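You operate a simulated robot arm through the tools that you are given. There is no shell and no other tool. Be economical: measure what you need, move in short steps, check, and stop when the job is done.

You run a simulated robot arm. Do the job below in one go: nothing can be reset, and whatever is moved stays where it is left.

TASK
Put the route sheet on the top of the packing table away on the lane two of the lane rack. Fetch the white filter from the corner stop and set it on the top of the packing table. Take the job card marked "meadow" from the top of the packing table and put it on the shelf of the packing table. Do these in any order.
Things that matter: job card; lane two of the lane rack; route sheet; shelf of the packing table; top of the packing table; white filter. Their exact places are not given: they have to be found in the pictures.

Only the result counts: the job must be done as asked and must still hold three seconds after the hand-in. Knocking over, shifting, dropping, spilling or breaking anything else fails it. Flat cloth is picked up by pressing the open fingertips on it (5 to 10 N) and closing them slowly along it; thin cloth reads only 2 to 8 mm in the jaws.

THE ROBOT
A 7-joint arm with a two-finger gripper on a trunk, on a base that drives. Base frame: it is fixed to the floor where the robot stands at the start and does not move with it; the origin is under the middle of the robot, x ahead of it, y to its left, z up; the surface under the hand at the start is at about z = 80. Readings come in cm, rad, newtons and seconds.
With the tool pointing down near the work surface it reaches from about 32 to 80 cm from the robot's upright axis, wherever it stands. Its first joint turns from -2.897 to 2.897 rad. Places, roughly: lane two of the lane rack (25x38 cm) [210, 204, 88]; shelf of the packing table [60, -30, 30]; top of the packing table [60, -30, 80]; white filter [300, 0, 75]. Payload 2.45 kg.
Tool frame: the origin (TCP) lies between the finger pads and is the grasp point; the fingertips stand 2.7 cm ahead of it; z points along the fingers, y is the line along which they close. Largest opening 8 cm; the body of the gripper starts 5.4 cm behind the TCP.
Orientation is that of the tool frame in the base frame, as a unit quaternion [x, y, z, w]. With the fingers straight down and closing along the base's y, the tool's x points along the base's -x, its y along +y and its z along -z.

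THE INTERFACE
- The arm moves only by the tool jog_arm. Its argument "series" is a list of rows, each a list of 3 entries, a list of its own where there are three numbers: the shift along the base's x, y, z in units of 500 mm (1.0 is 500 mm), then the turn, a rotation vector about the base's x, y, z in units of 180 degrees (1.0 is 180 degrees), then the gripper command, from -1 (fully open) to 1 (shut), values between in proportion. In form: [[[dx, dy, dz], [rx, ry, rz], jaw], ...]. A call has 1 to 10 rows; each row is the pose to reach, as a shift and turn from the pose commanded when the call began. A call with a number of a shift or a turn outside -1 to 1 is refused whole. Rows are played at 5 a second. More than 5 cm and 0.15 rad between two rows, or a gripper value outside its range, and nothing of the call is played. Where a pose cannot be reached the arm comes as near as it can. A force on the tool above 40 N (or 10 N above the force at the start of the call, whichever is more), or a blocked arm, ends the call early, and 0.2 s more pass. Each finger travels about 15.3 cm/s and halts on what it meets, pressing with about 36 N; the grip force reading is that of the motor and also rises with nothing between the fingers. The clock runs only during rows and for 0.2 s after the last one: add rows that repeat a pose to give the fingers time. It gives the time, the measured TCP pose, the force on the tool (base axes), the opening and the grip force at its end, in the units of the frame above (readings bear some noise), with the torque about the TCP (base axes, N m) and any sound that the robot's microphone picked up.
- Cameras (640 x 400 px; columns grow to the right, rows downward): "scene" is now at [3.73, 9.65, 156.02]; the picture's right is [-0.62, -0.79, 0.00], its down [-0.65, 0.51, -0.56] and it looks along [0.44, -0.35, -0.83] (base axes); focal length 255 px, centre (320, 200). "wrist" rides on the gripper at [6.3, 1.2, -7.9] in the tool frame; the picture's right is [-0.19, 0.98, 0.00], its down [-0.72, -0.14, -0.68] and it looks along [-0.67, -0.13, 0.73] (tool axes); focal length 226 px, centre (320, 200).
- snapshot(camera): a new picture of that camera. The clock stands still meanwhile.
- raise_lower(by): slides the trunk up (or, below 0, down) by that many cm; the arm and the scene camera ride with it, the base frame stays. It gives what a move gives, with no picture.
- roll_base(legs): drives the robot by 1 to 6 legs, each [ahead, turn to the left] in cm and rad, along the robot's own axes; the way and the turn of a leg run together, so that a leg with both is an arc; at most 150 cm and 3.142 rad a leg. The arm and the cameras ride along, it lands a little off, and it stops where it bumps. It gives what a move gives.
- head_to(pan, tilt): turns the head with the scene camera to pan (to the left, within 2.094 rad either way) and tilt (down, from -0.506 to 1.204), counted from straight ahead of the robot. It gives what a move gives.
- point_at(camera, pixels): for up to 12 pixels [column, row] of the newest picture of that camera ("zoom" is the newest enlarged one), the place [x, y, z] in the base frame of the surface seen there, good to about 0.2 cm. The clock stands still meanwhile.
- enlarge(camera, box): a new picture of the part [left, top, right, bottom] of that camera's present view, enlarged. The clock stands still meanwhile.
- finish_job(): hands the job in; it is judged then, once.

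Go step by step. Measure first, check grasps and placings, and put right what went wrong. The budget is 110 turns and 98 pictures, counting those below and the enlarged ones. Unless the task says otherwise, let go and move clear before handing in.

The tools are called as name(argument=value, ...) on one line, values as JSON. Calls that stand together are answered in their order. jog_arm: Moves the arm, as the interface text tells. Its arguments: {"type":"object","properties":{"series":{"type":"array"}},"required":["series"]} The other tools are called the same way: raise_lower (by) slides the trunk up or down; roll_base (legs) drives the base; head_to (pan, tilt) turns the head that bears the scene camera; snapshot (camera) takes a picture; point_at (camera, pixels) gives the place of the surface under pixels of a picture; enlarge (camera, box) takes an enlarged picture of a part of a camera's view; finish_job () hands the job in.

At the start:

```text
clock: 0.0
tcp_pos: [21.66, -37.44, 101.25]
tool_rot: [-0.001, 1.0, 0.0, 0.0]
contact_force: [-1.3, 0.2, 0.3]
torque: [-0.01, 0.01, -0.02]
gripper_width: 8.01
finger_force: 0.0
trunk travel left (down, up): [-20.0, 34.0]
robot x, y, heading: [0.01, 0.17, -0.005]
head pan, tilt: [-0.667, 0.976]
```

scene: 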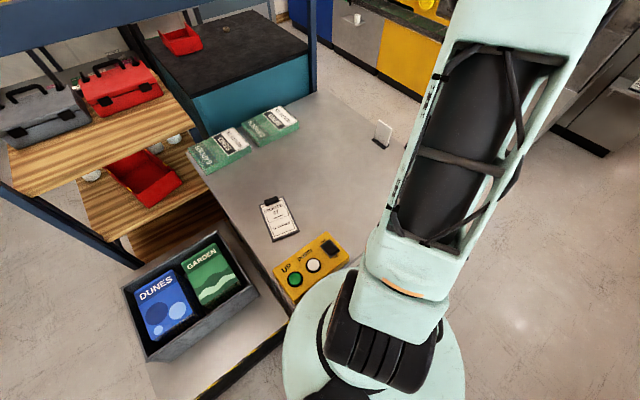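
wrist: 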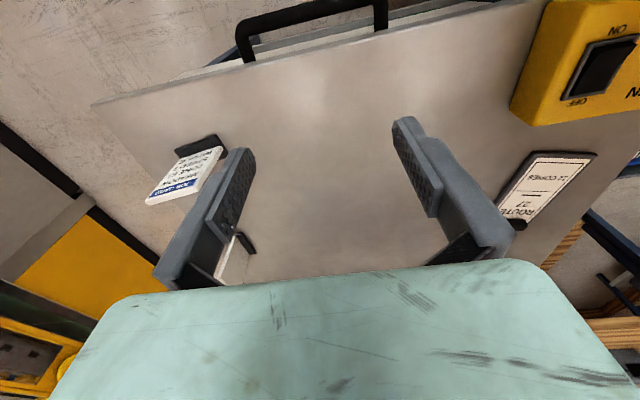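

The scene shows a clipboard (route sheet?) near (280,215), a tented card near (382,133), and a job card in the wrist view near (185,180). I'll look closer.

enlarge(camera="scene", box=[180, 80, 420, 300])

enlarge(camera="wrist", box=[90, 80, 350, 290])

point_at(camera="scene", pixels=[[280, 215], [266, 210], [290, 206], [272, 240], [298, 231], [270, 200], [382, 133], [383, 145], [310, 260], [300, 95], [220, 180], [300, 150]])

point_at(camera="wrist", pixels=[[185, 175], [150, 198], [180, 150], [217, 150], [188, 192], [235, 255], [245, 240], [95, 105], [480, 20], [310, 20], [240, 40], [385, 10]])

```text
1.82 times, centred on (300, 190) of scene
```

zoom: 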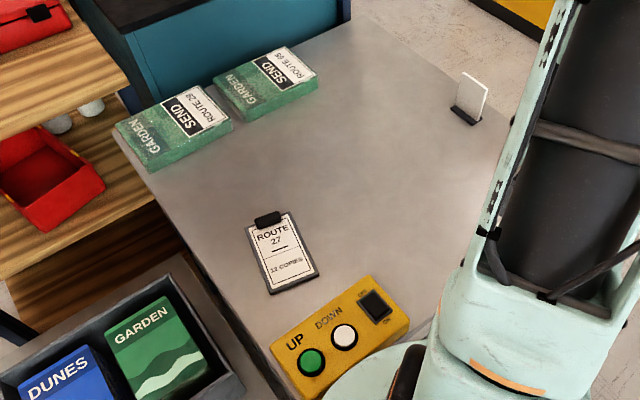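

```text
1.90 times, centred on (220, 185) of wrist
```

zoom: 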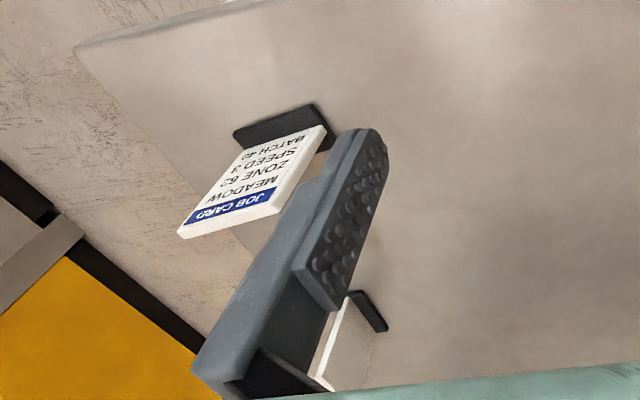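

```text
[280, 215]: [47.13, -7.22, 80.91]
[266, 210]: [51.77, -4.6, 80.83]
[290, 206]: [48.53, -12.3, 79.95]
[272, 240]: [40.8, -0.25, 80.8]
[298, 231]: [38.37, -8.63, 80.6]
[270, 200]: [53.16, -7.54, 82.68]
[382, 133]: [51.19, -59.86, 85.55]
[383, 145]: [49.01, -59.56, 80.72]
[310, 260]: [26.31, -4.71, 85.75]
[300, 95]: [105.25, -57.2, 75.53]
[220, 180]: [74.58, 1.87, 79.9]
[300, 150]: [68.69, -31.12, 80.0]
```

```text
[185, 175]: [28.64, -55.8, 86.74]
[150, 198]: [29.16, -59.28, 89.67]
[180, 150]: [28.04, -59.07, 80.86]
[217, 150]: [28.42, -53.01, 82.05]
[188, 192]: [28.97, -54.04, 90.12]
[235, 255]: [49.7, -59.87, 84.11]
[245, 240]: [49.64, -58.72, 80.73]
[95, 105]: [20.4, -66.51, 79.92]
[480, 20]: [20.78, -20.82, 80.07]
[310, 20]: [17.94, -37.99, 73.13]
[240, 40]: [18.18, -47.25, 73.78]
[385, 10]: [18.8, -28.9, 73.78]
```

The "MEADOW" card stands upright in a stand at about (28.5,-56.5), and the route sheet is a clipboard at about (46,-6). I'll survey the rest by turning the head.

head_to(pan=0.0, tilt=0.3)

snapshot(camera="scene")

head_to(pan=0.8, tilt=0.3)

snapshot(camera="scene")

head_to(pan=-0.9, tilt=0.4)

snapshot(camera="scene")

```text
clock: 1.1
tcp_pos: [21.84, -37.52, 101.29]
tool_rot: [0.0, 1.0, 0.0, 0.0]
contact_force: [0.7, 0.5, 0.3]
torque: [-0.01, 0.04, -0.01]
gripper_width: 7.97
finger_force: 0.0
trunk travel left (down, up): [-20.0, 34.0]
robot x, y, heading: [0.1, -0.02, 0.003]
head pan, tilt: [0.0, 0.3]
```

```text
93 pictures are left
```

scene: 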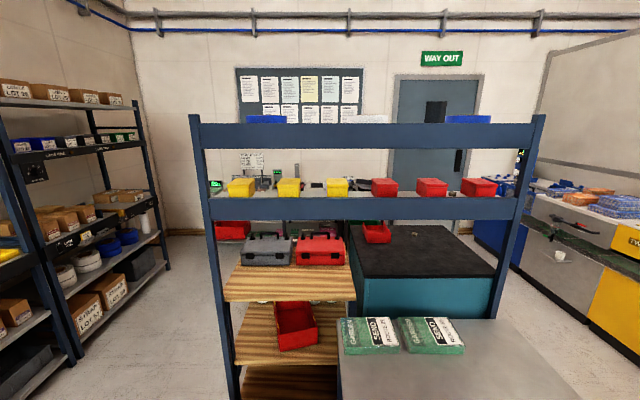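

```text
clock: 2.2
tcp_pos: [21.74, -37.46, 101.25]
tool_rot: [-0.001, 1.0, 0.0, 0.0]
contact_force: [0.6, -0.6, 0.3]
torque: [0.03, 0.0, -0.01]
gripper_width: 8.0
finger_force: 0.1
trunk travel left (down, up): [-20.0, 34.0]
robot x, y, heading: [-0.18, 0.2, -0.0]
head pan, tilt: [0.799, 0.3]
```

```text
92 pictures are left
```

scene: 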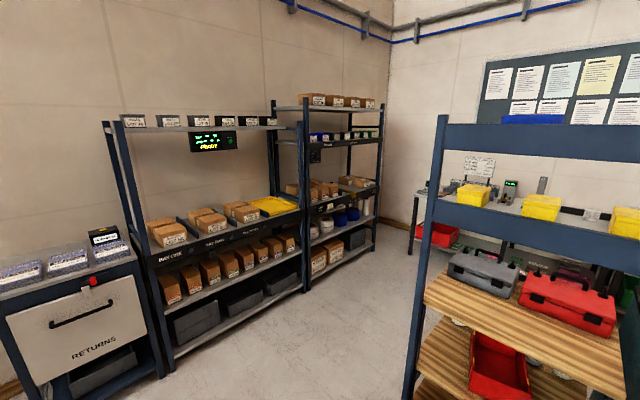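

```text
clock: 3.9
tcp_pos: [21.64, -37.6, 101.25]
tool_rot: [0.0, 1.0, 0.0, 0.001]
contact_force: [0.7, 0.1, 0.1]
torque: [0.0, 0.0, 0.01]
gripper_width: 7.97
finger_force: 0.0
trunk travel left (down, up): [-20.0, 34.0]
robot x, y, heading: [-0.1, 0.28, 0.001]
head pan, tilt: [-0.901, 0.4]
```

```text
91 pictures are left
```

scene: 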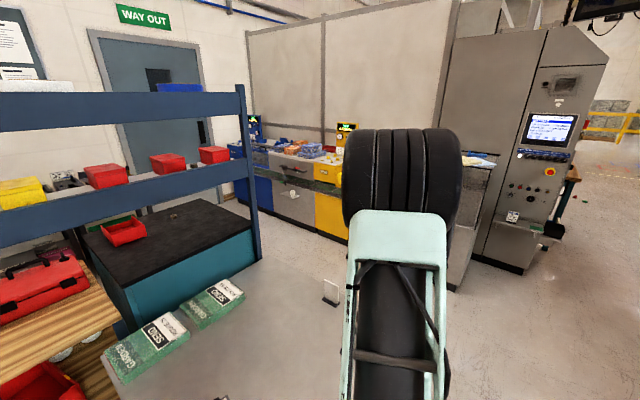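

The rack in view 2 (around px 220,225) looks like the lane rack, and the white filter is past the tool rack ahead. I'll look at both in detail.

head_to(pan=0.8, tilt=0.3)

enlarge(camera="scene", box=[100, 90, 400, 280])

point_at(camera="zoom", pixels=[[150, 335], [240, 315], [340, 285], [420, 250], [150, 300], [230, 275], [310, 250], [360, 240]])

head_to(pan=0.0, tilt=0.3)

enlarge(camera="scene", box=[190, 110, 540, 320])

point_at(camera="scene", pixels=[[245, 240], [300, 175], [335, 188], [413, 233], [430, 270], [500, 320], [480, 340], [380, 335], [430, 335], [210, 300], [530, 300], [560, 330]])

```text
clock: 5.6
tcp_pos: [21.68, -37.65, 101.25]
tool_rot: [0.0, 1.0, 0.0, 0.0]
contact_force: [0.2, 0.7, -0.5]
torque: [0.0, -0.02, 0.03]
gripper_width: 8.0
finger_force: 0.0
trunk travel left (down, up): [-20.0, 34.0]
robot x, y, heading: [-0.36, 0.27, 0.001]
head pan, tilt: [0.799, 0.3]
```

```text
2.11 times, centred on (250, 185) of scene
```

zoom: 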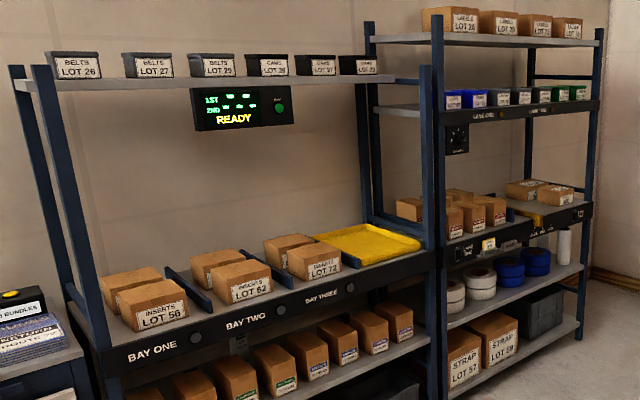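

```text
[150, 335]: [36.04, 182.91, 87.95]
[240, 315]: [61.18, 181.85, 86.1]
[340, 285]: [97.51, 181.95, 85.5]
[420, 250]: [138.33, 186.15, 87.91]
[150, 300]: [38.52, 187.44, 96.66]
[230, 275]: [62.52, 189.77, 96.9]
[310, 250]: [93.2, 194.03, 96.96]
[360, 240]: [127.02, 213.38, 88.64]
```

```text
clock: 6.8
tcp_pos: [21.69, -37.46, 101.28]
tool_rot: [0.0, 1.0, 0.0, 0.0]
contact_force: [0.8, 0.5, 0.4]
torque: [-0.06, 0.04, 0.0]
gripper_width: 7.99
finger_force: 0.1
trunk travel left (down, up): [-20.0, 34.0]
robot x, y, heading: [-0.03, -0.03, -0.003]
head pan, tilt: [0.0, 0.3]
```

```text
1.83 times, centred on (365, 215) of scene
```

zoom: 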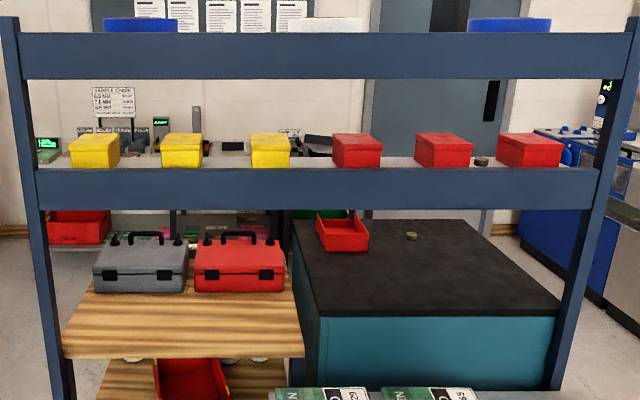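

```text
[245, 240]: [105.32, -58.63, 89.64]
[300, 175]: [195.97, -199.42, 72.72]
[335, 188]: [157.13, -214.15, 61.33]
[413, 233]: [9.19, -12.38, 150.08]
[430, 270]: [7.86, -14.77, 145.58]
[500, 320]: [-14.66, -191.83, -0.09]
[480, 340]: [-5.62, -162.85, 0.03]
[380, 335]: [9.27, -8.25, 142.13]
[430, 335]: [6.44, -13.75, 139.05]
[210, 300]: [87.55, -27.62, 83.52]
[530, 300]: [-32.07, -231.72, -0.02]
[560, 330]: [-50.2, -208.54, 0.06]
```

Zoom points are needed for the current view; I'll measure the far bench and the tool rack.

point_at(camera="zoom", pixels=[[320, 240], [560, 300], [65, 350], [300, 355], [20, 200], [600, 200], [80, 225], [305, 145], [215, 145], [45, 150], [430, 225], [290, 215]])

enlarge(camera="scene", box=[200, 140, 400, 260])

head_to(pan=0.8, tilt=0.3)

enlarge(camera="scene", box=[270, 120, 450, 240])

point_at(camera="zoom", pixels=[[160, 270], [250, 250], [330, 230], [370, 205], [260, 225], [120, 270], [180, 210], [200, 240], [400, 200], [300, 240], [40, 230], [560, 300]])

```text
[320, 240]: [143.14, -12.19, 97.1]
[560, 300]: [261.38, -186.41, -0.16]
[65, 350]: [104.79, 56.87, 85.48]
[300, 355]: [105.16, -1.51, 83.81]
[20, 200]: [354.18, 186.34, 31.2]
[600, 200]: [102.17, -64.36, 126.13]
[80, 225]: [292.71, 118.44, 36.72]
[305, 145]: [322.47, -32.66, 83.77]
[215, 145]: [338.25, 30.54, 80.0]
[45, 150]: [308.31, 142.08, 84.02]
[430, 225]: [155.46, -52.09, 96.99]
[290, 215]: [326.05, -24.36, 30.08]
```

```text
3.20 times, centred on (300, 200) of scene
```

zoom: 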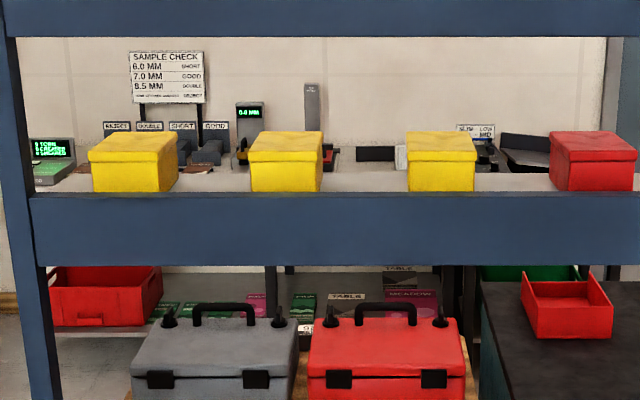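

```text
clock: 7.9
tcp_pos: [21.75, -37.52, 101.29]
tool_rot: [0.0, 1.0, 0.0, 0.0]
contact_force: [0.4, 0.4, 0.3]
torque: [0.01, 0.0, 0.04]
gripper_width: 8.01
finger_force: 0.1
trunk travel left (down, up): [-20.0, 34.0]
robot x, y, heading: [0.35, 0.1, 0.003]
head pan, tilt: [0.799, 0.3]
```

```text
3.33 times, centred on (360, 180) of scene
```

zoom: 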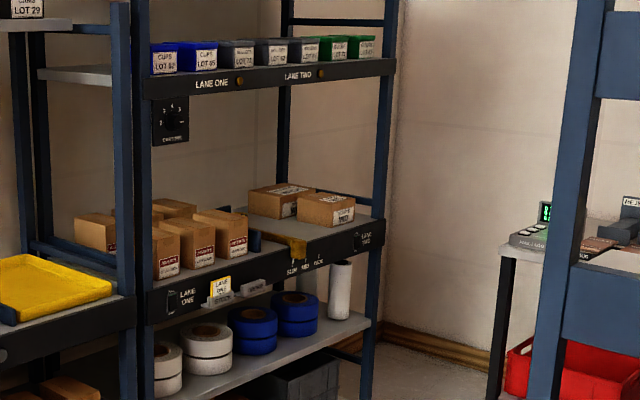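

```text
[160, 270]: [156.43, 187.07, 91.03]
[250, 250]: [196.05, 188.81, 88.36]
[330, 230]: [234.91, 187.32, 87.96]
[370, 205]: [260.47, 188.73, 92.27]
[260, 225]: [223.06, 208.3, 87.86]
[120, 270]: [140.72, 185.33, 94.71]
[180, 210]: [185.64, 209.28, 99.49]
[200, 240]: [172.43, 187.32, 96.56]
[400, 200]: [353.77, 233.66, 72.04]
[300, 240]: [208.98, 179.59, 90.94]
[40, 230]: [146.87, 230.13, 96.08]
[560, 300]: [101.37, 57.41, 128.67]
```

Lane two is the right half of the z=88 deck of the right-hand rack (zoom px 270,225). I'll start with the route sheet: move the hand over it and look closely.

jog_arm(series=[[[0.08, 0.06, 0], [0, 0, 0], -1], [[0.16, 0.12, 0], [0, 0, 0], -1], [[0.22, 0.2, 0], [0, 0, 0], -1], [[0.28, 0.28, 0], [0, 0, 0], -1], [[0.34, 0.36, 0], [0, 0, 0], -1], [[0.38, 0.44, 0], [0, 0, 0], -1], [[0.42, 0.52, 0], [0, 0, 0], -1], [[0.46, 0.6, 0], [0, 0, 0], -1], [[0.46, 0.6, 0], [0, 0, 0], -1]])

snapshot(camera="wrist")

head_to(pan=-0.2, tilt=1.0)

snapshot(camera="scene")

```text
clock: 9.9
tcp_pos: [44.81, -7.35, 101.09]
tool_rot: [0.0, 1.0, -0.001, 0.0]
contact_force: [0.4, 1.5, -0.3]
torque: [0.02, -0.02, 0.0]
gripper_width: 8.0
finger_force: 0.1
trunk travel left (down, up): [-20.0, 34.0]
robot x, y, heading: [-0.11, -0.17, -0.002]
head pan, tilt: [0.799, 0.3]
```

```text
86 pictures are left
```

wrist: 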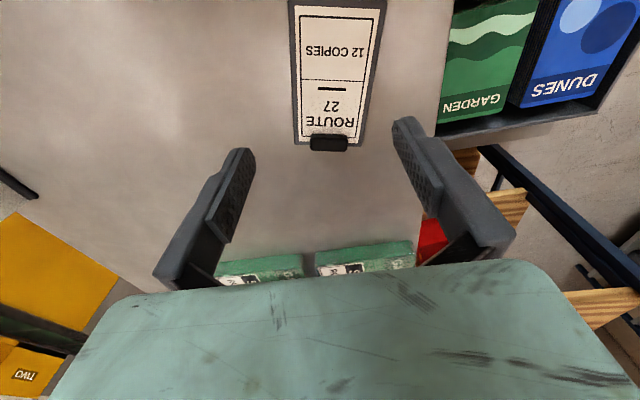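

```text
clock: 11.2
tcp_pos: [44.7, -7.41, 101.09]
tool_rot: [0.0, 1.0, 0.0, 0.0]
contact_force: [-0.2, 0.4, -0.9]
torque: [-0.01, 0.01, -0.02]
gripper_width: 7.99
finger_force: 0.1
trunk travel left (down, up): [-20.0, 34.0]
robot x, y, heading: [0.13, 0.29, 0.002]
head pan, tilt: [-0.201, 1.0]
```

```text
85 pictures are left
```

scene: 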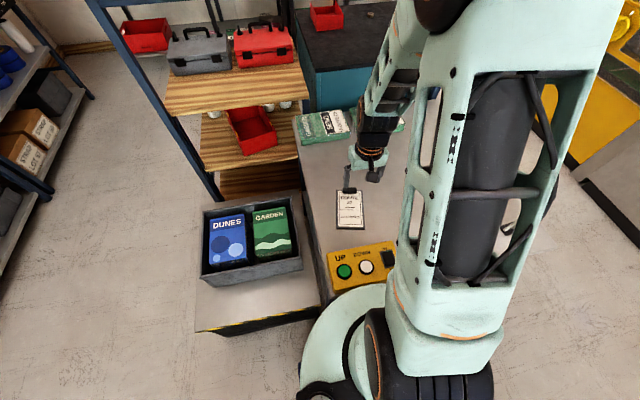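

The clip at wrist (328,143) is a raised block to grip. I'll measure it, and also the platform to the left of the robot.

point_at(camera="wrist", pixels=[[328, 143], [312, 143], [346, 143], [328, 136], [328, 150], [300, 142], [358, 145], [335, 50], [293, 20], [382, 20]])

enlarge(camera="wrist", box=[270, 90, 400, 170])

point_at(camera="scene", pixels=[[200, 325], [320, 305], [205, 275], [300, 265], [205, 215], [290, 200], [330, 290], [240, 330], [220, 190], [170, 105], [305, 395], [10, 215]])

```text
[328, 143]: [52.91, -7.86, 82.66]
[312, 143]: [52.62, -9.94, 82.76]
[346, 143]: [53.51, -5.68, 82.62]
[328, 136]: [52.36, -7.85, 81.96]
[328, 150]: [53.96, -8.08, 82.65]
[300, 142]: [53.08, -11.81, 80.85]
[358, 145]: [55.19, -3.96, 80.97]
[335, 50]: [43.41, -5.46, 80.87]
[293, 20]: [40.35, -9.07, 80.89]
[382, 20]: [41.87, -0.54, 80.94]
```

```text
4.92 times, centred on (335, 130) of wrist
```

zoom: 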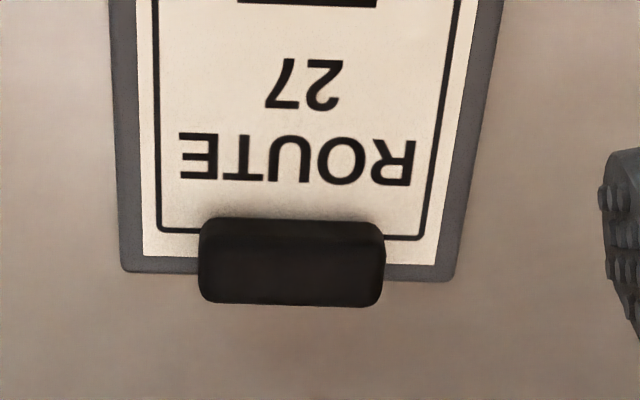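

```text
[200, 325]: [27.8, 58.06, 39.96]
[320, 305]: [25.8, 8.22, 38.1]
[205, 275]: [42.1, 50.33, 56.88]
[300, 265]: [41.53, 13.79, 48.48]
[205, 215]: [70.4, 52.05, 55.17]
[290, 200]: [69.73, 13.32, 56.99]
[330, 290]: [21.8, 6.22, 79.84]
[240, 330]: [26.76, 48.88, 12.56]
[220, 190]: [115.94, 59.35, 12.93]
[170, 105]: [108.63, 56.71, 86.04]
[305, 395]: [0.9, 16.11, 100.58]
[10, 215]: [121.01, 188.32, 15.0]
```

The clip is about 4.6 cm wide and centred at (53.3,-7.9), with its top at z=82.7. I'll hover over it with the tool yawed -0.24 and pitched 0.5 forward, which will suit reaching into the rack.

jog_arm(series=[[[0.03, -0.001, -0.03], [-0.0038, -0.0317, -0.015], -1], [[0.06, -0.002, -0.06], [-0.0076, -0.0634, -0.03], -1], [[0.09, -0.003, -0.1], [-0.0115, -0.095, -0.0449], -1], [[0.12, -0.004, -0.14], [-0.0153, -0.1267, -0.0598], -1], [[0.146, -0.004, -0.182], [-0.0191, -0.1584, -0.0748], -1], [[0.146, -0.004, -0.182], [-0.0191, -0.1584, -0.0748], -1]])

snapshot(camera="wrist")

```text
clock: 12.6
tcp_pos: [51.94, -7.8, 92.15]
tool_rot: [0.116, 0.962, -0.029, 0.246]
contact_force: [-0.8, 0.7, -0.2]
torque: [-0.01, 0.02, -0.02]
gripper_width: 7.99
finger_force: 0.0
trunk travel left (down, up): [-20.0, 34.0]
robot x, y, heading: [0.03, -0.33, -0.0]
head pan, tilt: [-0.201, 1.0]
```

```text
83 pictures are left
```

wrist: 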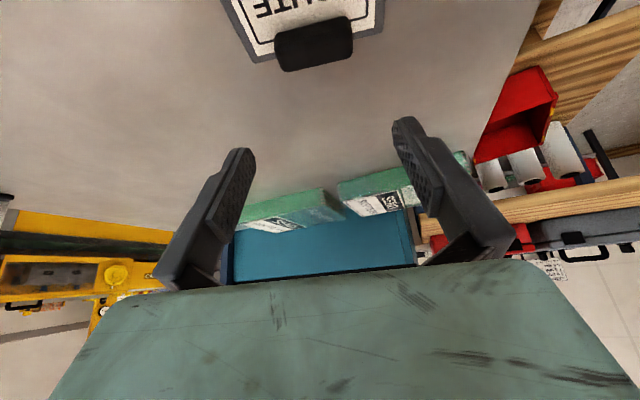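

I'll measure the clip ends to check the yaw.

point_at(camera="wrist", pixels=[[280, 50], [348, 35], [287, 66], [350, 52], [313, 45], [252, 59], [382, 30], [313, 60]])

```text
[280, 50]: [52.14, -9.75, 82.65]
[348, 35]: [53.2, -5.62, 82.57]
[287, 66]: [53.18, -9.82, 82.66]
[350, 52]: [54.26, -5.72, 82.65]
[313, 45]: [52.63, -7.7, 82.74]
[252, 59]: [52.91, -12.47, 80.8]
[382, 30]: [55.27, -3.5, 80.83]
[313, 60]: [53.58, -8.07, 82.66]
```

Yaw matches. I'll descend and close on the clip.

jog_arm(series=[[[0.001, 0.003, -0.08], [0, 0, 0], -1], [[0.002, 0.005, -0.14], [0, 0, 0], -1], [[0.002, 0.005, -0.165], [0, 0, 0], -1], [[0.002, 0.005, -0.165], [0, 0, 0], -1]])

snapshot(camera="wrist")

```text
clock: 13.4
tcp_pos: [52.63, -7.72, 84.55]
tool_rot: [0.115, 0.96, -0.03, 0.253]
contact_force: [-3.6, 1.4, 15.4]
torque: [-0.08, -0.04, 0.0]
gripper_width: 7.49
finger_force: 0.1
trunk travel left (down, up): [-20.0, 34.0]
robot x, y, heading: [-0.01, -0.08, -0.005]
head pan, tilt: [-0.201, 1.0]
stopped in row 4: the force on the tool passed its limit at 42 N (the readings are from after the stop); the commanded pose is now the measured one
```

```text
82 pictures are left
```

wrist: 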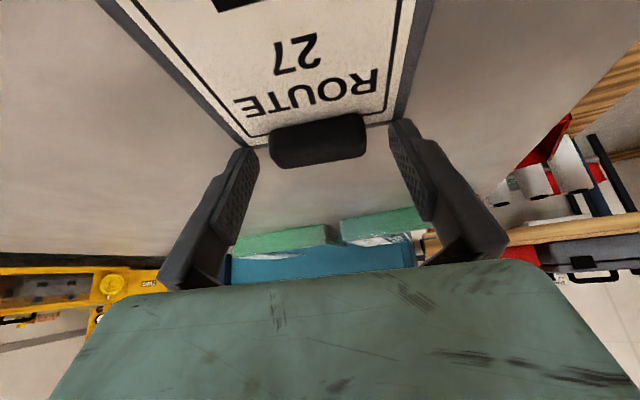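

The fingertips touched the board slightly. I'll raise by 3 mm and close.

jog_arm(series=[[[-0.006, 0.002, 0.006], [0, 0, 0], -0.8], [[-0.006, 0.002, 0.006], [0, 0, 0], 0], [[-0.006, 0.002, 0.006], [0, 0, 0], 0.6], [[-0.006, 0.002, 0.006], [0, 0, 0], 1], [[-0.006, 0.002, 0.006], [0, 0, 0], 1]])

snapshot(camera="wrist")

```text
clock: 14.6
tcp_pos: [52.32, -7.55, 84.46]
tool_rot: [0.115, 0.961, -0.03, 0.251]
contact_force: [0.5, -0.2, 0.7]
torque: [-0.02, -0.03, 0.01]
gripper_width: 4.9
finger_force: 36.4
trunk travel left (down, up): [-20.0, 34.0]
robot x, y, heading: [-0.27, 0.34, 0.007]
head pan, tilt: [-0.201, 1.0]
```

```text
81 pictures are left
```

wrist: 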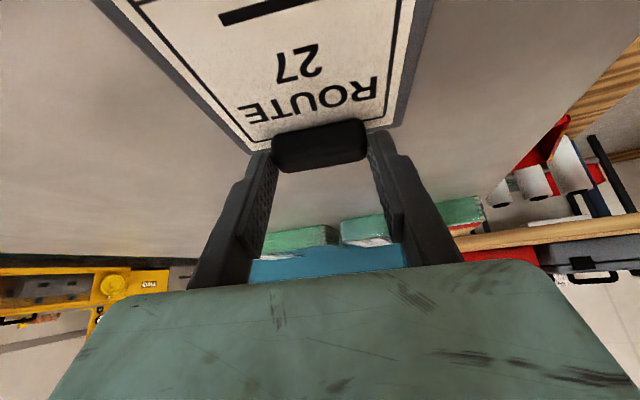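

The clip is held at 4.9 cm with 36 N. I'll lift and check.

jog_arm(series=[[[0, 0, 0.03], [0, 0, 0], 1], [[0, 0, 0.08], [0, 0, 0], 1], [[0, 0, 0.16], [0, 0, 0], 1], [[0, 0, 0.24], [0, 0, 0], 1], [[0, 0, 0.24], [0, 0, 0], 1]])

snapshot(camera="wrist")

snapshot(camera="scene")

```text
clock: 15.8
tcp_pos: [52.24, -7.4, 96.55]
tool_rot: [0.115, 0.961, -0.03, 0.251]
contact_force: [0.1, 0.0, -0.5]
torque: [-0.02, -0.03, -0.01]
gripper_width: 4.92
finger_force: 36.2
trunk travel left (down, up): [-20.0, 34.0]
robot x, y, heading: [-0.14, 0.04, -0.001]
head pan, tilt: [-0.201, 1.0]
```

```text
80 pictures are left
```

wrist: 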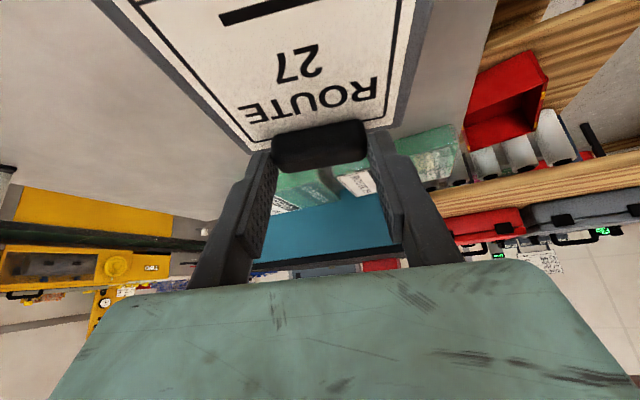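

```text
79 pictures are left
```

scene: 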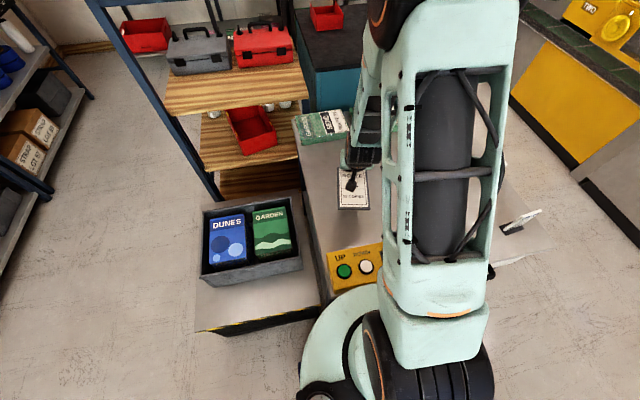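

The sheet is held rigidly. I'll retract the arm to a compact carry pose and check the space to the left and behind.

jog_arm(series=[[[0, 0, 0.08], [0, 0, 0], 1], [[-0.06, 0.02, 0.16], [0, 0, 0], 1], [[-0.12, 0.05, 0.2], [0, 0, 0.02], 1], [[-0.18, 0.08, 0.24], [0, 0, 0.04], 1], [[-0.22, 0.12, 0.26], [0, 0, 0.06], 1], [[-0.24, 0.15, 0.28], [0, 0, 0.0764], 1], [[-0.24, 0.15, 0.28], [0, 0, 0.0764], 1]])

head_to(pan=1.9, tilt=0.7)

snapshot(camera="scene")

point_at(camera="scene", pixels=[[320, 300], [320, 200], [100, 200], [500, 200], [580, 300], [320, 100], [100, 300]])

```text
refused: row 2 steps farther than a row can; nothing moved
```

```text
clock: 17.8
tcp_pos: [52.38, -7.33, 96.57]
tool_rot: [0.116, 0.96, -0.031, 0.252]
contact_force: [0.5, 0.4, -0.8]
torque: [0.01, -0.05, 0.01]
gripper_width: 4.89
finger_force: 36.1
trunk travel left (down, up): [-20.0, 34.0]
robot x, y, heading: [-0.1, -0.18, 0.001]
head pan, tilt: [1.901, 0.7]
```

```text
78 pictures are left
```

scene: 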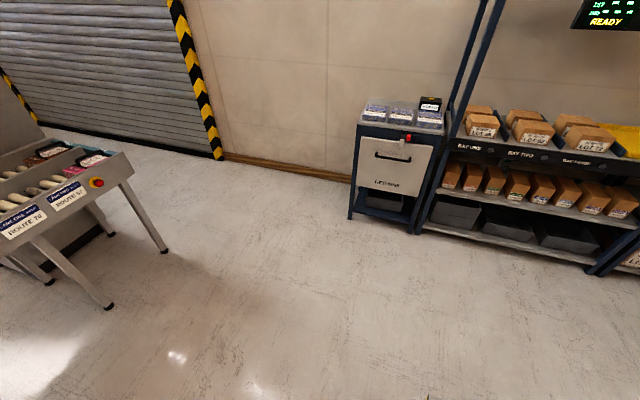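

```text
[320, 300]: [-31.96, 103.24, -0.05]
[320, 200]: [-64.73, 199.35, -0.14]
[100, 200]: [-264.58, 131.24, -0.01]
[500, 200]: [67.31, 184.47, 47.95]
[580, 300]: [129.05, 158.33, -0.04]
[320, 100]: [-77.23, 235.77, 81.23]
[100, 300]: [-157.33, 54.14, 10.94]
```

The way to the left is clear (nothing before y≈180). I'll retract with smaller steps.

jog_arm(series=[[[0, 0, 0.08], [0, 0, 0], 1], [[-0.05, 0.02, 0.14], [0, 0, 0], 1], [[-0.1, 0.05, 0.18], [0, 0, 0.02], 1], [[-0.15, 0.08, 0.22], [0, 0, 0.04], 1], [[-0.2, 0.12, 0.25], [0, 0, 0.06], 1], [[-0.24, 0.15, 0.28], [0, 0, 0.0764], 1], [[-0.24, 0.15, 0.28], [0, 0, 0.0764], 1]])

roll_base(legs=[[-50, 0], [0, 1.571], [122, 0], [0, -1.571], [130, 0], [130, 0]])

head_to(pan=1.2, tilt=0.6)

snapshot(camera="scene")

snapshot(camera="wrist")

```text
clock: 19.4
tcp_pos: [40.73, -0.03, 110.83]
tool_rot: [-0.001, 0.967, 0.0, 0.253]
contact_force: [-0.5, -0.3, -0.9]
torque: [0.01, -0.04, -0.01]
gripper_width: 4.92
finger_force: 36.0
out of reach, approached as far as the arm can: row 6, 7
trunk travel left (down, up): [-20.0, 34.0]
robot x, y, heading: [-0.0, -0.21, 0.003]
head pan, tilt: [1.901, 0.7]
```

```text
clock: 47.9
tcp_pos: [244.96, 159.9, 110.8]
tool_rot: [-0.075, 0.964, 0.023, 0.253]
contact_force: [-0.8, 0.7, 0.3]
torque: [0.01, -0.05, 0.02]
gripper_width: 4.87
finger_force: 35.9
trunk travel left (down, up): [-20.0, 34.0]
robot x, y, heading: [204.49, 154.3, 0.15]
head pan, tilt: [1.901, 0.7]
stopped in leg 6: the robot was blocked; the commanded pose is now the measured one
```

```text
clock: 48.9
tcp_pos: [245.01, 160.25, 110.66]
tool_rot: [-0.074, 0.965, 0.02, 0.251]
contact_force: [0.5, -0.8, -0.7]
torque: [-0.01, -0.02, -0.04]
gripper_width: 4.9
finger_force: 36.2
trunk travel left (down, up): [-20.0, 34.0]
robot x, y, heading: [204.99, 154.26, 0.149]
head pan, tilt: [1.201, 0.6]
```

```text
77 pictures are left
```

scene: 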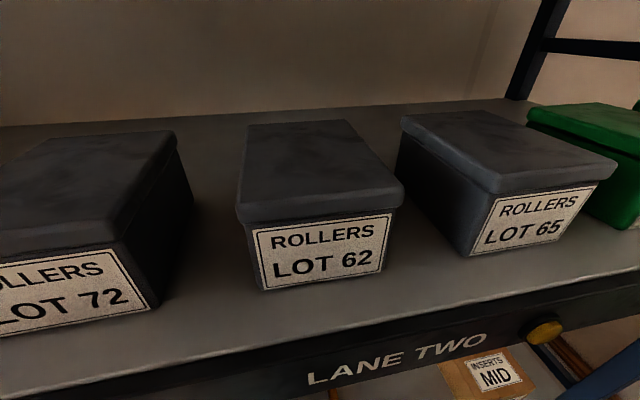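

```text
76 pictures are left
```

wrist: 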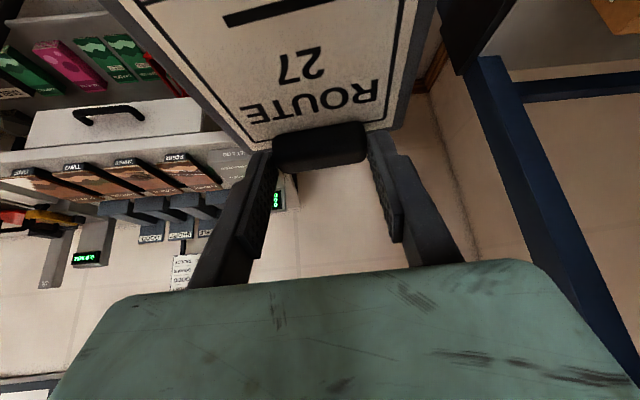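

Drift brought the base against the rack at heading 0.15. I'll turn away, pull off to about y=122, then face the rack.

roll_base(legs=[[0, -1.72], [32, 0]])

head_to(pan=0.4, tilt=0.4)

snapshot(camera="scene")

```text
clock: 50.6
tcp_pos: [244.74, 148.67, 110.87]
tool_rot: [0.062, 0.965, -0.013, 0.253]
contact_force: [-0.5, 0.1, -0.4]
torque: [0.0, -0.03, 0.01]
gripper_width: 4.88
finger_force: 35.9
trunk travel left (down, up): [-20.0, 34.0]
robot x, y, heading: [204.51, 154.48, -0.122]
head pan, tilt: [1.201, 0.6]
stopped in leg 1: the robot was blocked; the commanded pose is now the measured one
```

```text
clock: 51.8
tcp_pos: [244.74, 148.63, 110.87]
tool_rot: [0.062, 0.965, -0.013, 0.253]
contact_force: [0.6, 0.3, -1.1]
torque: [-0.03, -0.06, -0.02]
gripper_width: 4.9
finger_force: 35.9
trunk travel left (down, up): [-20.0, 34.0]
robot x, y, heading: [205.17, 154.23, -0.124]
head pan, tilt: [0.4, 0.4]
```

```text
75 pictures are left
```

scene: 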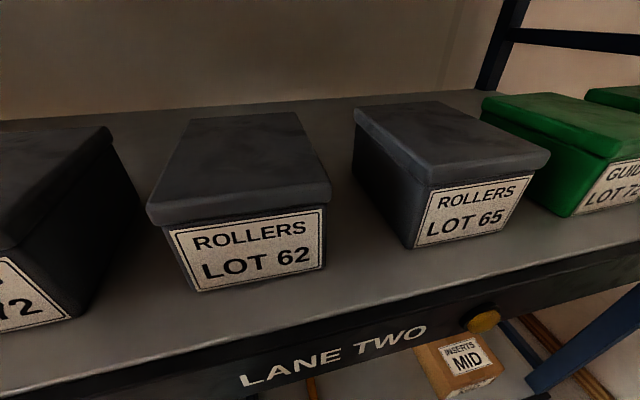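

The two pictures look nearly alike despite a large pan change, which is odd; I'll measure points to find out.

point_at(camera="scene", pixels=[[250, 240], [340, 345], [460, 210], [50, 370], [620, 240], [485, 320], [480, 365], [600, 350], [560, 30]])

head_to(pan=-0.6, tilt=0.8)

snapshot(camera="scene")

```text
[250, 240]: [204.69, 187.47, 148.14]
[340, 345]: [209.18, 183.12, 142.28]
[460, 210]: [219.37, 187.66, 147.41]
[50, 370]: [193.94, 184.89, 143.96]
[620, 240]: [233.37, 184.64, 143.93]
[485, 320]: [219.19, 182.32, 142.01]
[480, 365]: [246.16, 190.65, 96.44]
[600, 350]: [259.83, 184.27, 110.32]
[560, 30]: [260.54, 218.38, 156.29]
```

```text
clock: 53.0
tcp_pos: [244.57, 148.18, 110.84]
tool_rot: [0.063, 0.966, -0.012, 0.252]
contact_force: [0.4, -1.3, -0.3]
torque: [-0.04, -0.04, 0.01]
gripper_width: 4.9
finger_force: 35.6
trunk travel left (down, up): [-20.0, 34.0]
robot x, y, heading: [204.51, 154.27, -0.123]
head pan, tilt: [-0.6, 0.799]
```

```text
74 pictures are left
```

scene: 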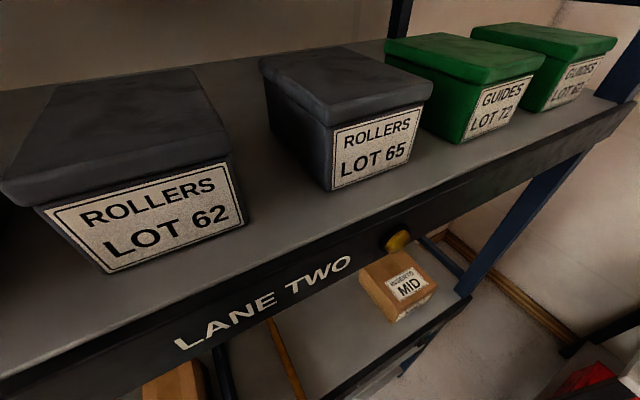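

The head readings and pictures disagree; I'll check with the wrist camera and a new scene picture.

snapshot(camera="wrist")

head_to(pan=-0.6, tilt=1.0)

snapshot(camera="scene")

```text
73 pictures are left
```

wrist: 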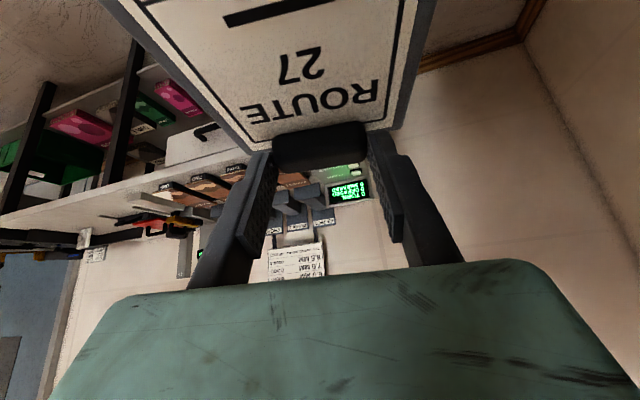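

```text
clock: 53.8
tcp_pos: [244.84, 148.29, 110.85]
tool_rot: [0.062, 0.965, -0.011, 0.254]
contact_force: [-0.2, 0.0, -1.0]
torque: [0.01, -0.08, 0.0]
gripper_width: 4.91
finger_force: 36.4
trunk travel left (down, up): [-20.0, 34.0]
robot x, y, heading: [204.62, 154.15, -0.127]
head pan, tilt: [-0.6, 1.0]
```

```text
72 pictures are left
```

scene: 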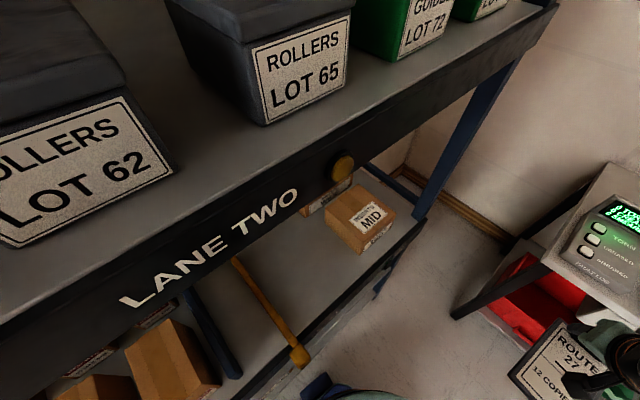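

The base reading is consistent with the wrist view (bench ahead), and the base is touching the rack front at its left. I'll creep ahead in an arc to the right to come free.

roll_base(legs=[[15, -0.35]])

snapshot(camera="scene")

```text
clock: 55.1
tcp_pos: [247.24, 140.04, 109.7]
tool_rot: [0.169, 0.956, -0.042, 0.234]
contact_force: [0.6, -0.2, -0.4]
torque: [-0.02, -0.02, -0.05]
gripper_width: 4.92
finger_force: 36.2
trunk travel left (down, up): [-20.0, 34.0]
robot x, y, heading: [208.89, 153.78, -0.134]
head pan, tilt: [-0.6, 1.0]
stopped in leg 1: the robot was blocked; the commanded pose is now the measured one
```

```text
71 pictures are left
```

scene: 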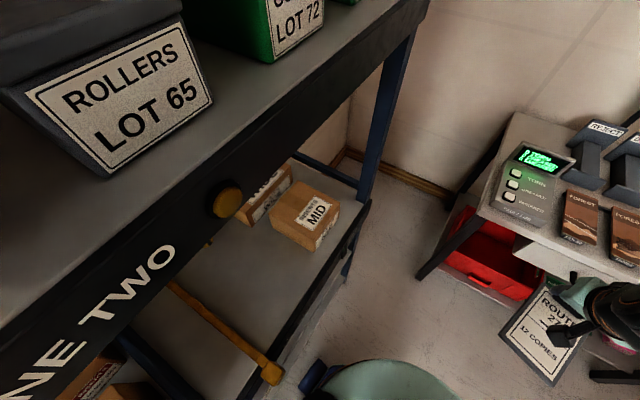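

Something on the robot is still caught. I'll measure several points in this picture to work out where the camera really is.

point_at(camera="scene", pixels=[[320, 200], [310, 375], [380, 385], [270, 372], [180, 290], [545, 335], [590, 310], [340, 395], [225, 200], [120, 95], [450, 230], [560, 100]])

```text
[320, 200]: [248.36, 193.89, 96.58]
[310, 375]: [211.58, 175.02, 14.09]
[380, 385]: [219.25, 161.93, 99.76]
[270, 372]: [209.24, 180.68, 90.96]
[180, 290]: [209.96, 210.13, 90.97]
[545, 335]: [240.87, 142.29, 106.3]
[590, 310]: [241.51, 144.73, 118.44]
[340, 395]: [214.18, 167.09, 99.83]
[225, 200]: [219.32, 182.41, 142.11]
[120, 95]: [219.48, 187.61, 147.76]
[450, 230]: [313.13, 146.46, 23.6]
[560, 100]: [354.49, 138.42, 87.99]
```

The head pan seems to lag while the base is pinned sideways to the rack. I'll drive straight ahead (slightly away from the rack at heading -0.13) and then turn right.

roll_base(legs=[[22, 0], [0, -0.2]])

snapshot(camera="scene")

```text
clock: 57.5
tcp_pos: [267.43, 133.51, 109.75]
tool_rot: [0.215, 0.947, -0.054, 0.232]
contact_force: [-0.2, 0.1, -0.2]
torque: [0.0, -0.06, 0.01]
gripper_width: 4.89
finger_force: 36.7
trunk travel left (down, up): [-20.0, 34.0]
robot x, y, heading: [230.73, 150.78, -0.217]
head pan, tilt: [-0.6, 1.0]
stopped in leg 2: the robot was blocked; the commanded pose is now the measured one
```

```text
70 pictures are left
```

scene: 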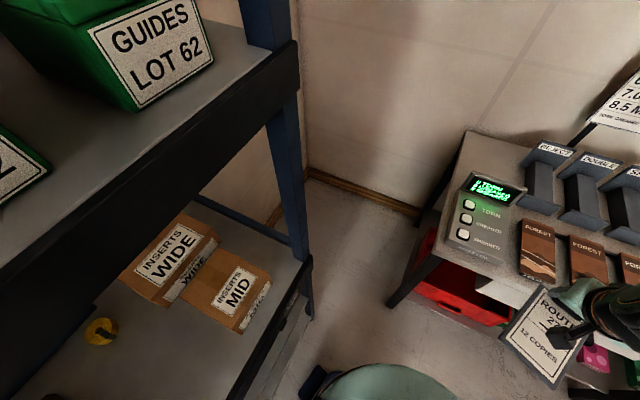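

The base is coming free gradually (heading -0.22). I'll continue ahead with a slight right arc.

roll_base(legs=[[14, 0], [0, -0.4]])

snapshot(camera="scene")

```text
clock: 59.4
tcp_pos: [279.44, 127.66, 109.68]
tool_rot: [0.254, 0.938, -0.063, 0.228]
contact_force: [-0.1, -0.3, 0.4]
torque: [0.0, -0.04, 0.0]
gripper_width: 4.91
finger_force: 35.7
trunk travel left (down, up): [-20.0, 34.0]
robot x, y, heading: [244.16, 147.82, -0.282]
head pan, tilt: [-0.6, 1.0]
stopped in leg 2: the robot was blocked; the commanded pose is now the measured one
```

```text
69 pictures are left
```

scene: 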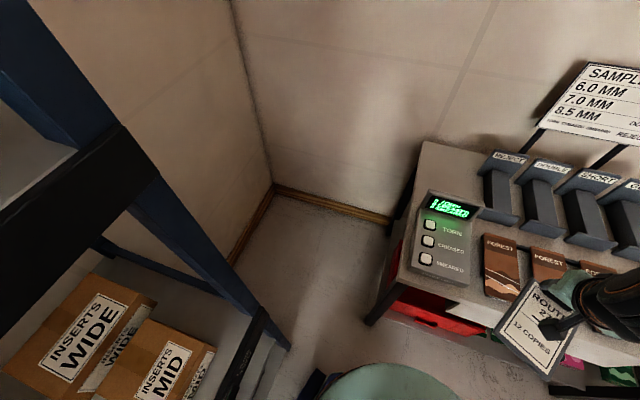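

roll_base(legs=[[14, -0.1], [0, -0.5]])

```text
clock: 61.3
tcp_pos: [289.74, 118.02, 109.51]
tool_rot: [0.321, 0.917, -0.08, 0.222]
contact_force: [-0.3, 0.6, -1.6]
torque: [-0.02, -0.01, 0.01]
gripper_width: 4.9
finger_force: 36.3
trunk travel left (down, up): [-20.0, 34.0]
robot x, y, heading: [257.77, 143.31, -0.42]
head pan, tilt: [-0.6, 1.0]
stopped in leg 2: the robot was blocked; the commanded pose is now the measured one
```

The base evidently is long (about ±40 cm), so its rear-left corner swings into the rack. I'll instead turn left past zero and reverse away at heading about +0.3.

roll_base(legs=[[-12, 0.42], [0, 0.32], [-65, 0]])

head_to(pan=0.9, tilt=0.5)

snapshot(camera="scene")

snapshot(camera="wrist")

```text
clock: 67.2
tcp_pos: [224.93, 127.92, 109.47]
tool_rot: [-0.027, 0.971, 0.005, 0.237]
contact_force: [-0.5, -0.1, -0.4]
torque: [0.02, -0.06, 0.05]
gripper_width: 4.93
finger_force: 36.4
trunk travel left (down, up): [-20.0, 34.0]
robot x, y, heading: [184.44, 125.57, 0.303]
head pan, tilt: [-0.6, 1.0]
```

```text
clock: 68.8
tcp_pos: [225.04, 127.99, 109.56]
tool_rot: [-0.026, 0.972, 0.004, 0.235]
contact_force: [-0.2, -0.4, -0.9]
torque: [-0.01, -0.03, 0.0]
gripper_width: 4.92
finger_force: 35.9
trunk travel left (down, up): [-20.0, 34.0]
robot x, y, heading: [184.58, 125.53, 0.306]
head pan, tilt: [0.901, 0.499]
```

```text
68 pictures are left
```

scene: 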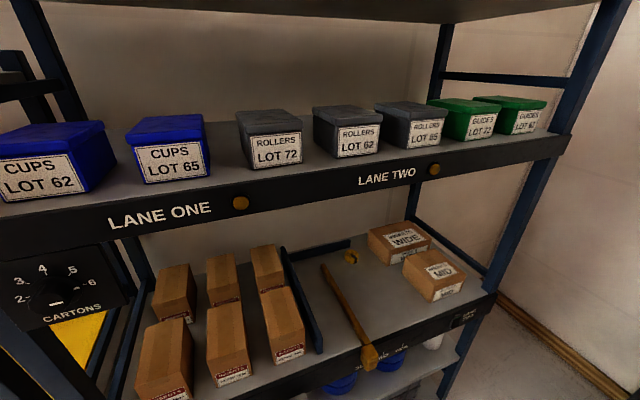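

```text
67 pictures are left
```

wrist: 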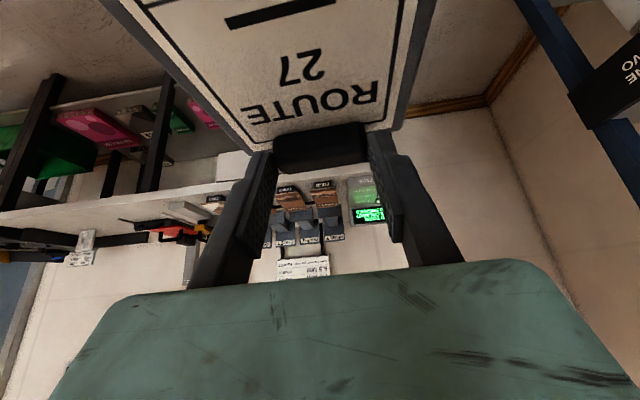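

The robot is free and the deck is well in view. I'll measure the lower deck of lane two: divider (290,290), lever (345,310), boxes (400,240), (435,275).

point_at(camera="scene", pixels=[[283, 255], [320, 350], [325, 268], [370, 355], [352, 256], [400, 315], [405, 290], [400, 265], [435, 298], [400, 205], [460, 322], [340, 335]])

enlarge(camera="scene", box=[270, 210, 510, 390])

```text
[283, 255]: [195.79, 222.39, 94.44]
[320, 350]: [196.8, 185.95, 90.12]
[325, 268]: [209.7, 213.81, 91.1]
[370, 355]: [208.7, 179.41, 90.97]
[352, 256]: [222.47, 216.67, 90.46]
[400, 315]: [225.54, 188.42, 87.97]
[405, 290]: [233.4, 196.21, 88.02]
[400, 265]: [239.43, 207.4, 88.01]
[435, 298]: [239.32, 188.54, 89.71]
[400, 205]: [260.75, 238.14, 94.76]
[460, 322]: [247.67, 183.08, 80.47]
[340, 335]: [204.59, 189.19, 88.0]
```

```text
2.22 times, centred on (390, 300) of scene
```

zoom: 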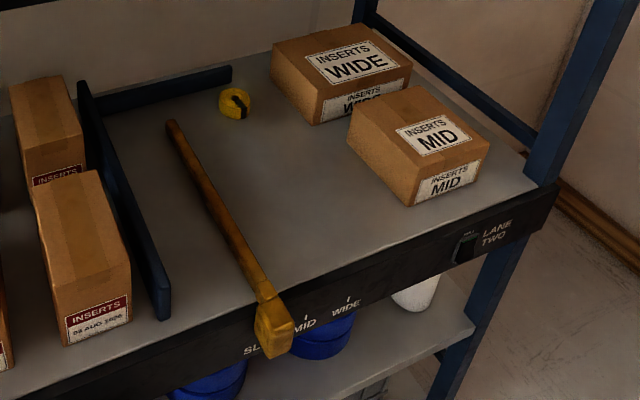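

Deck z=88.0; the lever bar runs at x≈209.5, and clear space lies from x=211 to 222 for y 185–212. I'll get the base to about (213,124) facing the rack, then close up.

roll_base(legs=[[0, -0.35], [29, 0], [0, 1.616]])

head_to(pan=-0.2, tilt=0.7)

snapshot(camera="scene")

```text
clock: 75.9
tcp_pos: [224.8, 163.2, 109.52]
tool_rot: [-0.58, 0.78, 0.139, 0.19]
contact_force: [-0.2, 0.0, -0.5]
torque: [0.02, 0.0, 0.0]
gripper_width: 4.9
finger_force: 36.1
trunk travel left (down, up): [-20.0, 34.0]
robot x, y, heading: [213.57, 124.36, 1.53]
head pan, tilt: [0.901, 0.499]
```

```text
clock: 77.2
tcp_pos: [224.87, 163.05, 109.41]
tool_rot: [-0.581, 0.78, 0.139, 0.189]
contact_force: [-0.6, -0.1, -0.6]
torque: [0.05, -0.03, -0.02]
gripper_width: 4.87
finger_force: 36.4
trunk travel left (down, up): [-20.0, 34.0]
robot x, y, heading: [213.39, 123.97, 1.53]
head pan, tilt: [-0.201, 0.7]
```

```text
65 pictures are left
```

scene: 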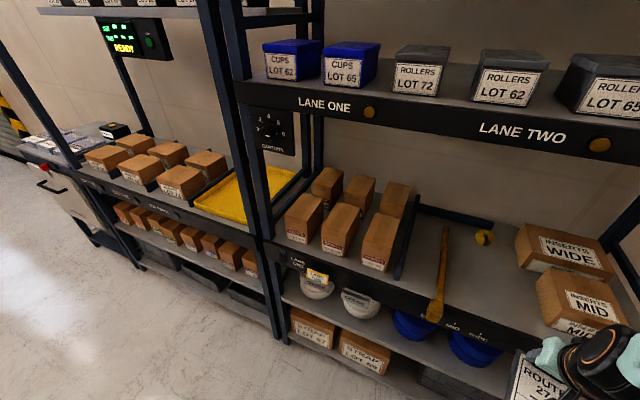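

The lane opening is ~50 cm tall, so the pitched hand fits. I'll drive 10 cm closer, then align the sheet with the lane in front of the deck.

roll_base(legs=[[10, 0.04]])

```text
clock: 78.4
tcp_pos: [223.34, 173.6, 109.53]
tool_rot: [-0.597, 0.767, 0.143, 0.187]
contact_force: [0.5, -0.5, -1.0]
torque: [0.02, 0.0, -0.01]
gripper_width: 4.91
finger_force: 36.1
trunk travel left (down, up): [-20.0, 34.0]
robot x, y, heading: [213.6, 134.1, 1.573]
head pan, tilt: [-0.201, 0.7]
```

jog_arm(series=[[[-0.045, 0.03, -0.05], [0.0035, -0.0006, 0.026], 1], [[-0.09, 0.06, -0.1], [0.007, -0.0011, 0.053], 1], [[-0.136, 0.088, -0.15], [0.0104, -0.0017, 0.079], 1], [[-0.136, 0.088, -0.2], [0.0104, -0.0017, 0.079], 1], [[-0.136, 0.088, -0.2], [0.0104, -0.0017, 0.079], 1]])

snapshot(camera="scene")

snapshot(camera="wrist")

```text
clock: 79.6
tcp_pos: [216.69, 177.62, 99.59]
tool_rot: [0.684, -0.684, -0.175, -0.18]
contact_force: [0.1, 0.1, -1.0]
torque: [0.01, 0.0, -0.02]
gripper_width: 4.87
finger_force: 36.5
trunk travel left (down, up): [-20.0, 34.0]
robot x, y, heading: [213.66, 134.25, 1.571]
head pan, tilt: [-0.201, 0.7]
```

```text
64 pictures are left
```

scene: 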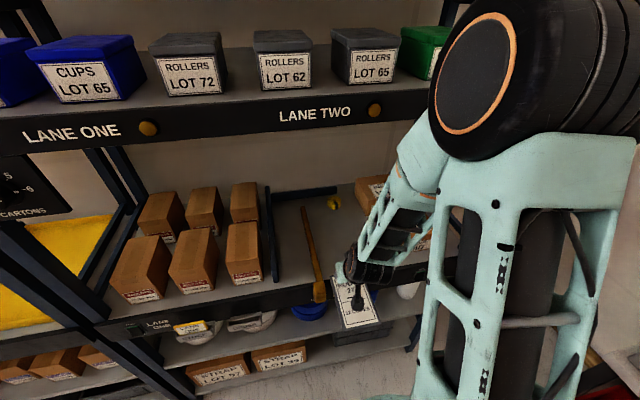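

```text
63 pictures are left
```

wrist: 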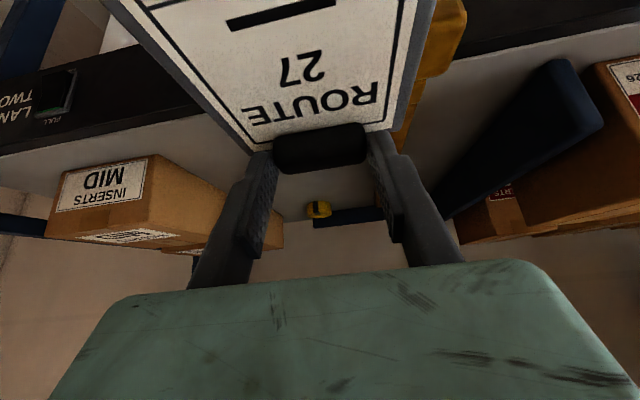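

The elbow (px 500,80) is near the upper shelf; I'll measure where it is before reaching in.

point_at(camera="scene", pixels=[[480, 90], [440, 80], [425, 150], [400, 175], [470, 150], [410, 230], [520, 160], [450, 280], [345, 135]])

```text
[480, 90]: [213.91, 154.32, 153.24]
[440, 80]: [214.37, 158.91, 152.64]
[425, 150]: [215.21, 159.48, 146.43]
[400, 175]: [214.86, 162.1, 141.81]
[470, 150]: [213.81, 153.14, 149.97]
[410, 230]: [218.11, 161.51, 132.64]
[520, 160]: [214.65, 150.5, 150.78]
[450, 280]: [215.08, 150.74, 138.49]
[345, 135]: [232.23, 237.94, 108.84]
```

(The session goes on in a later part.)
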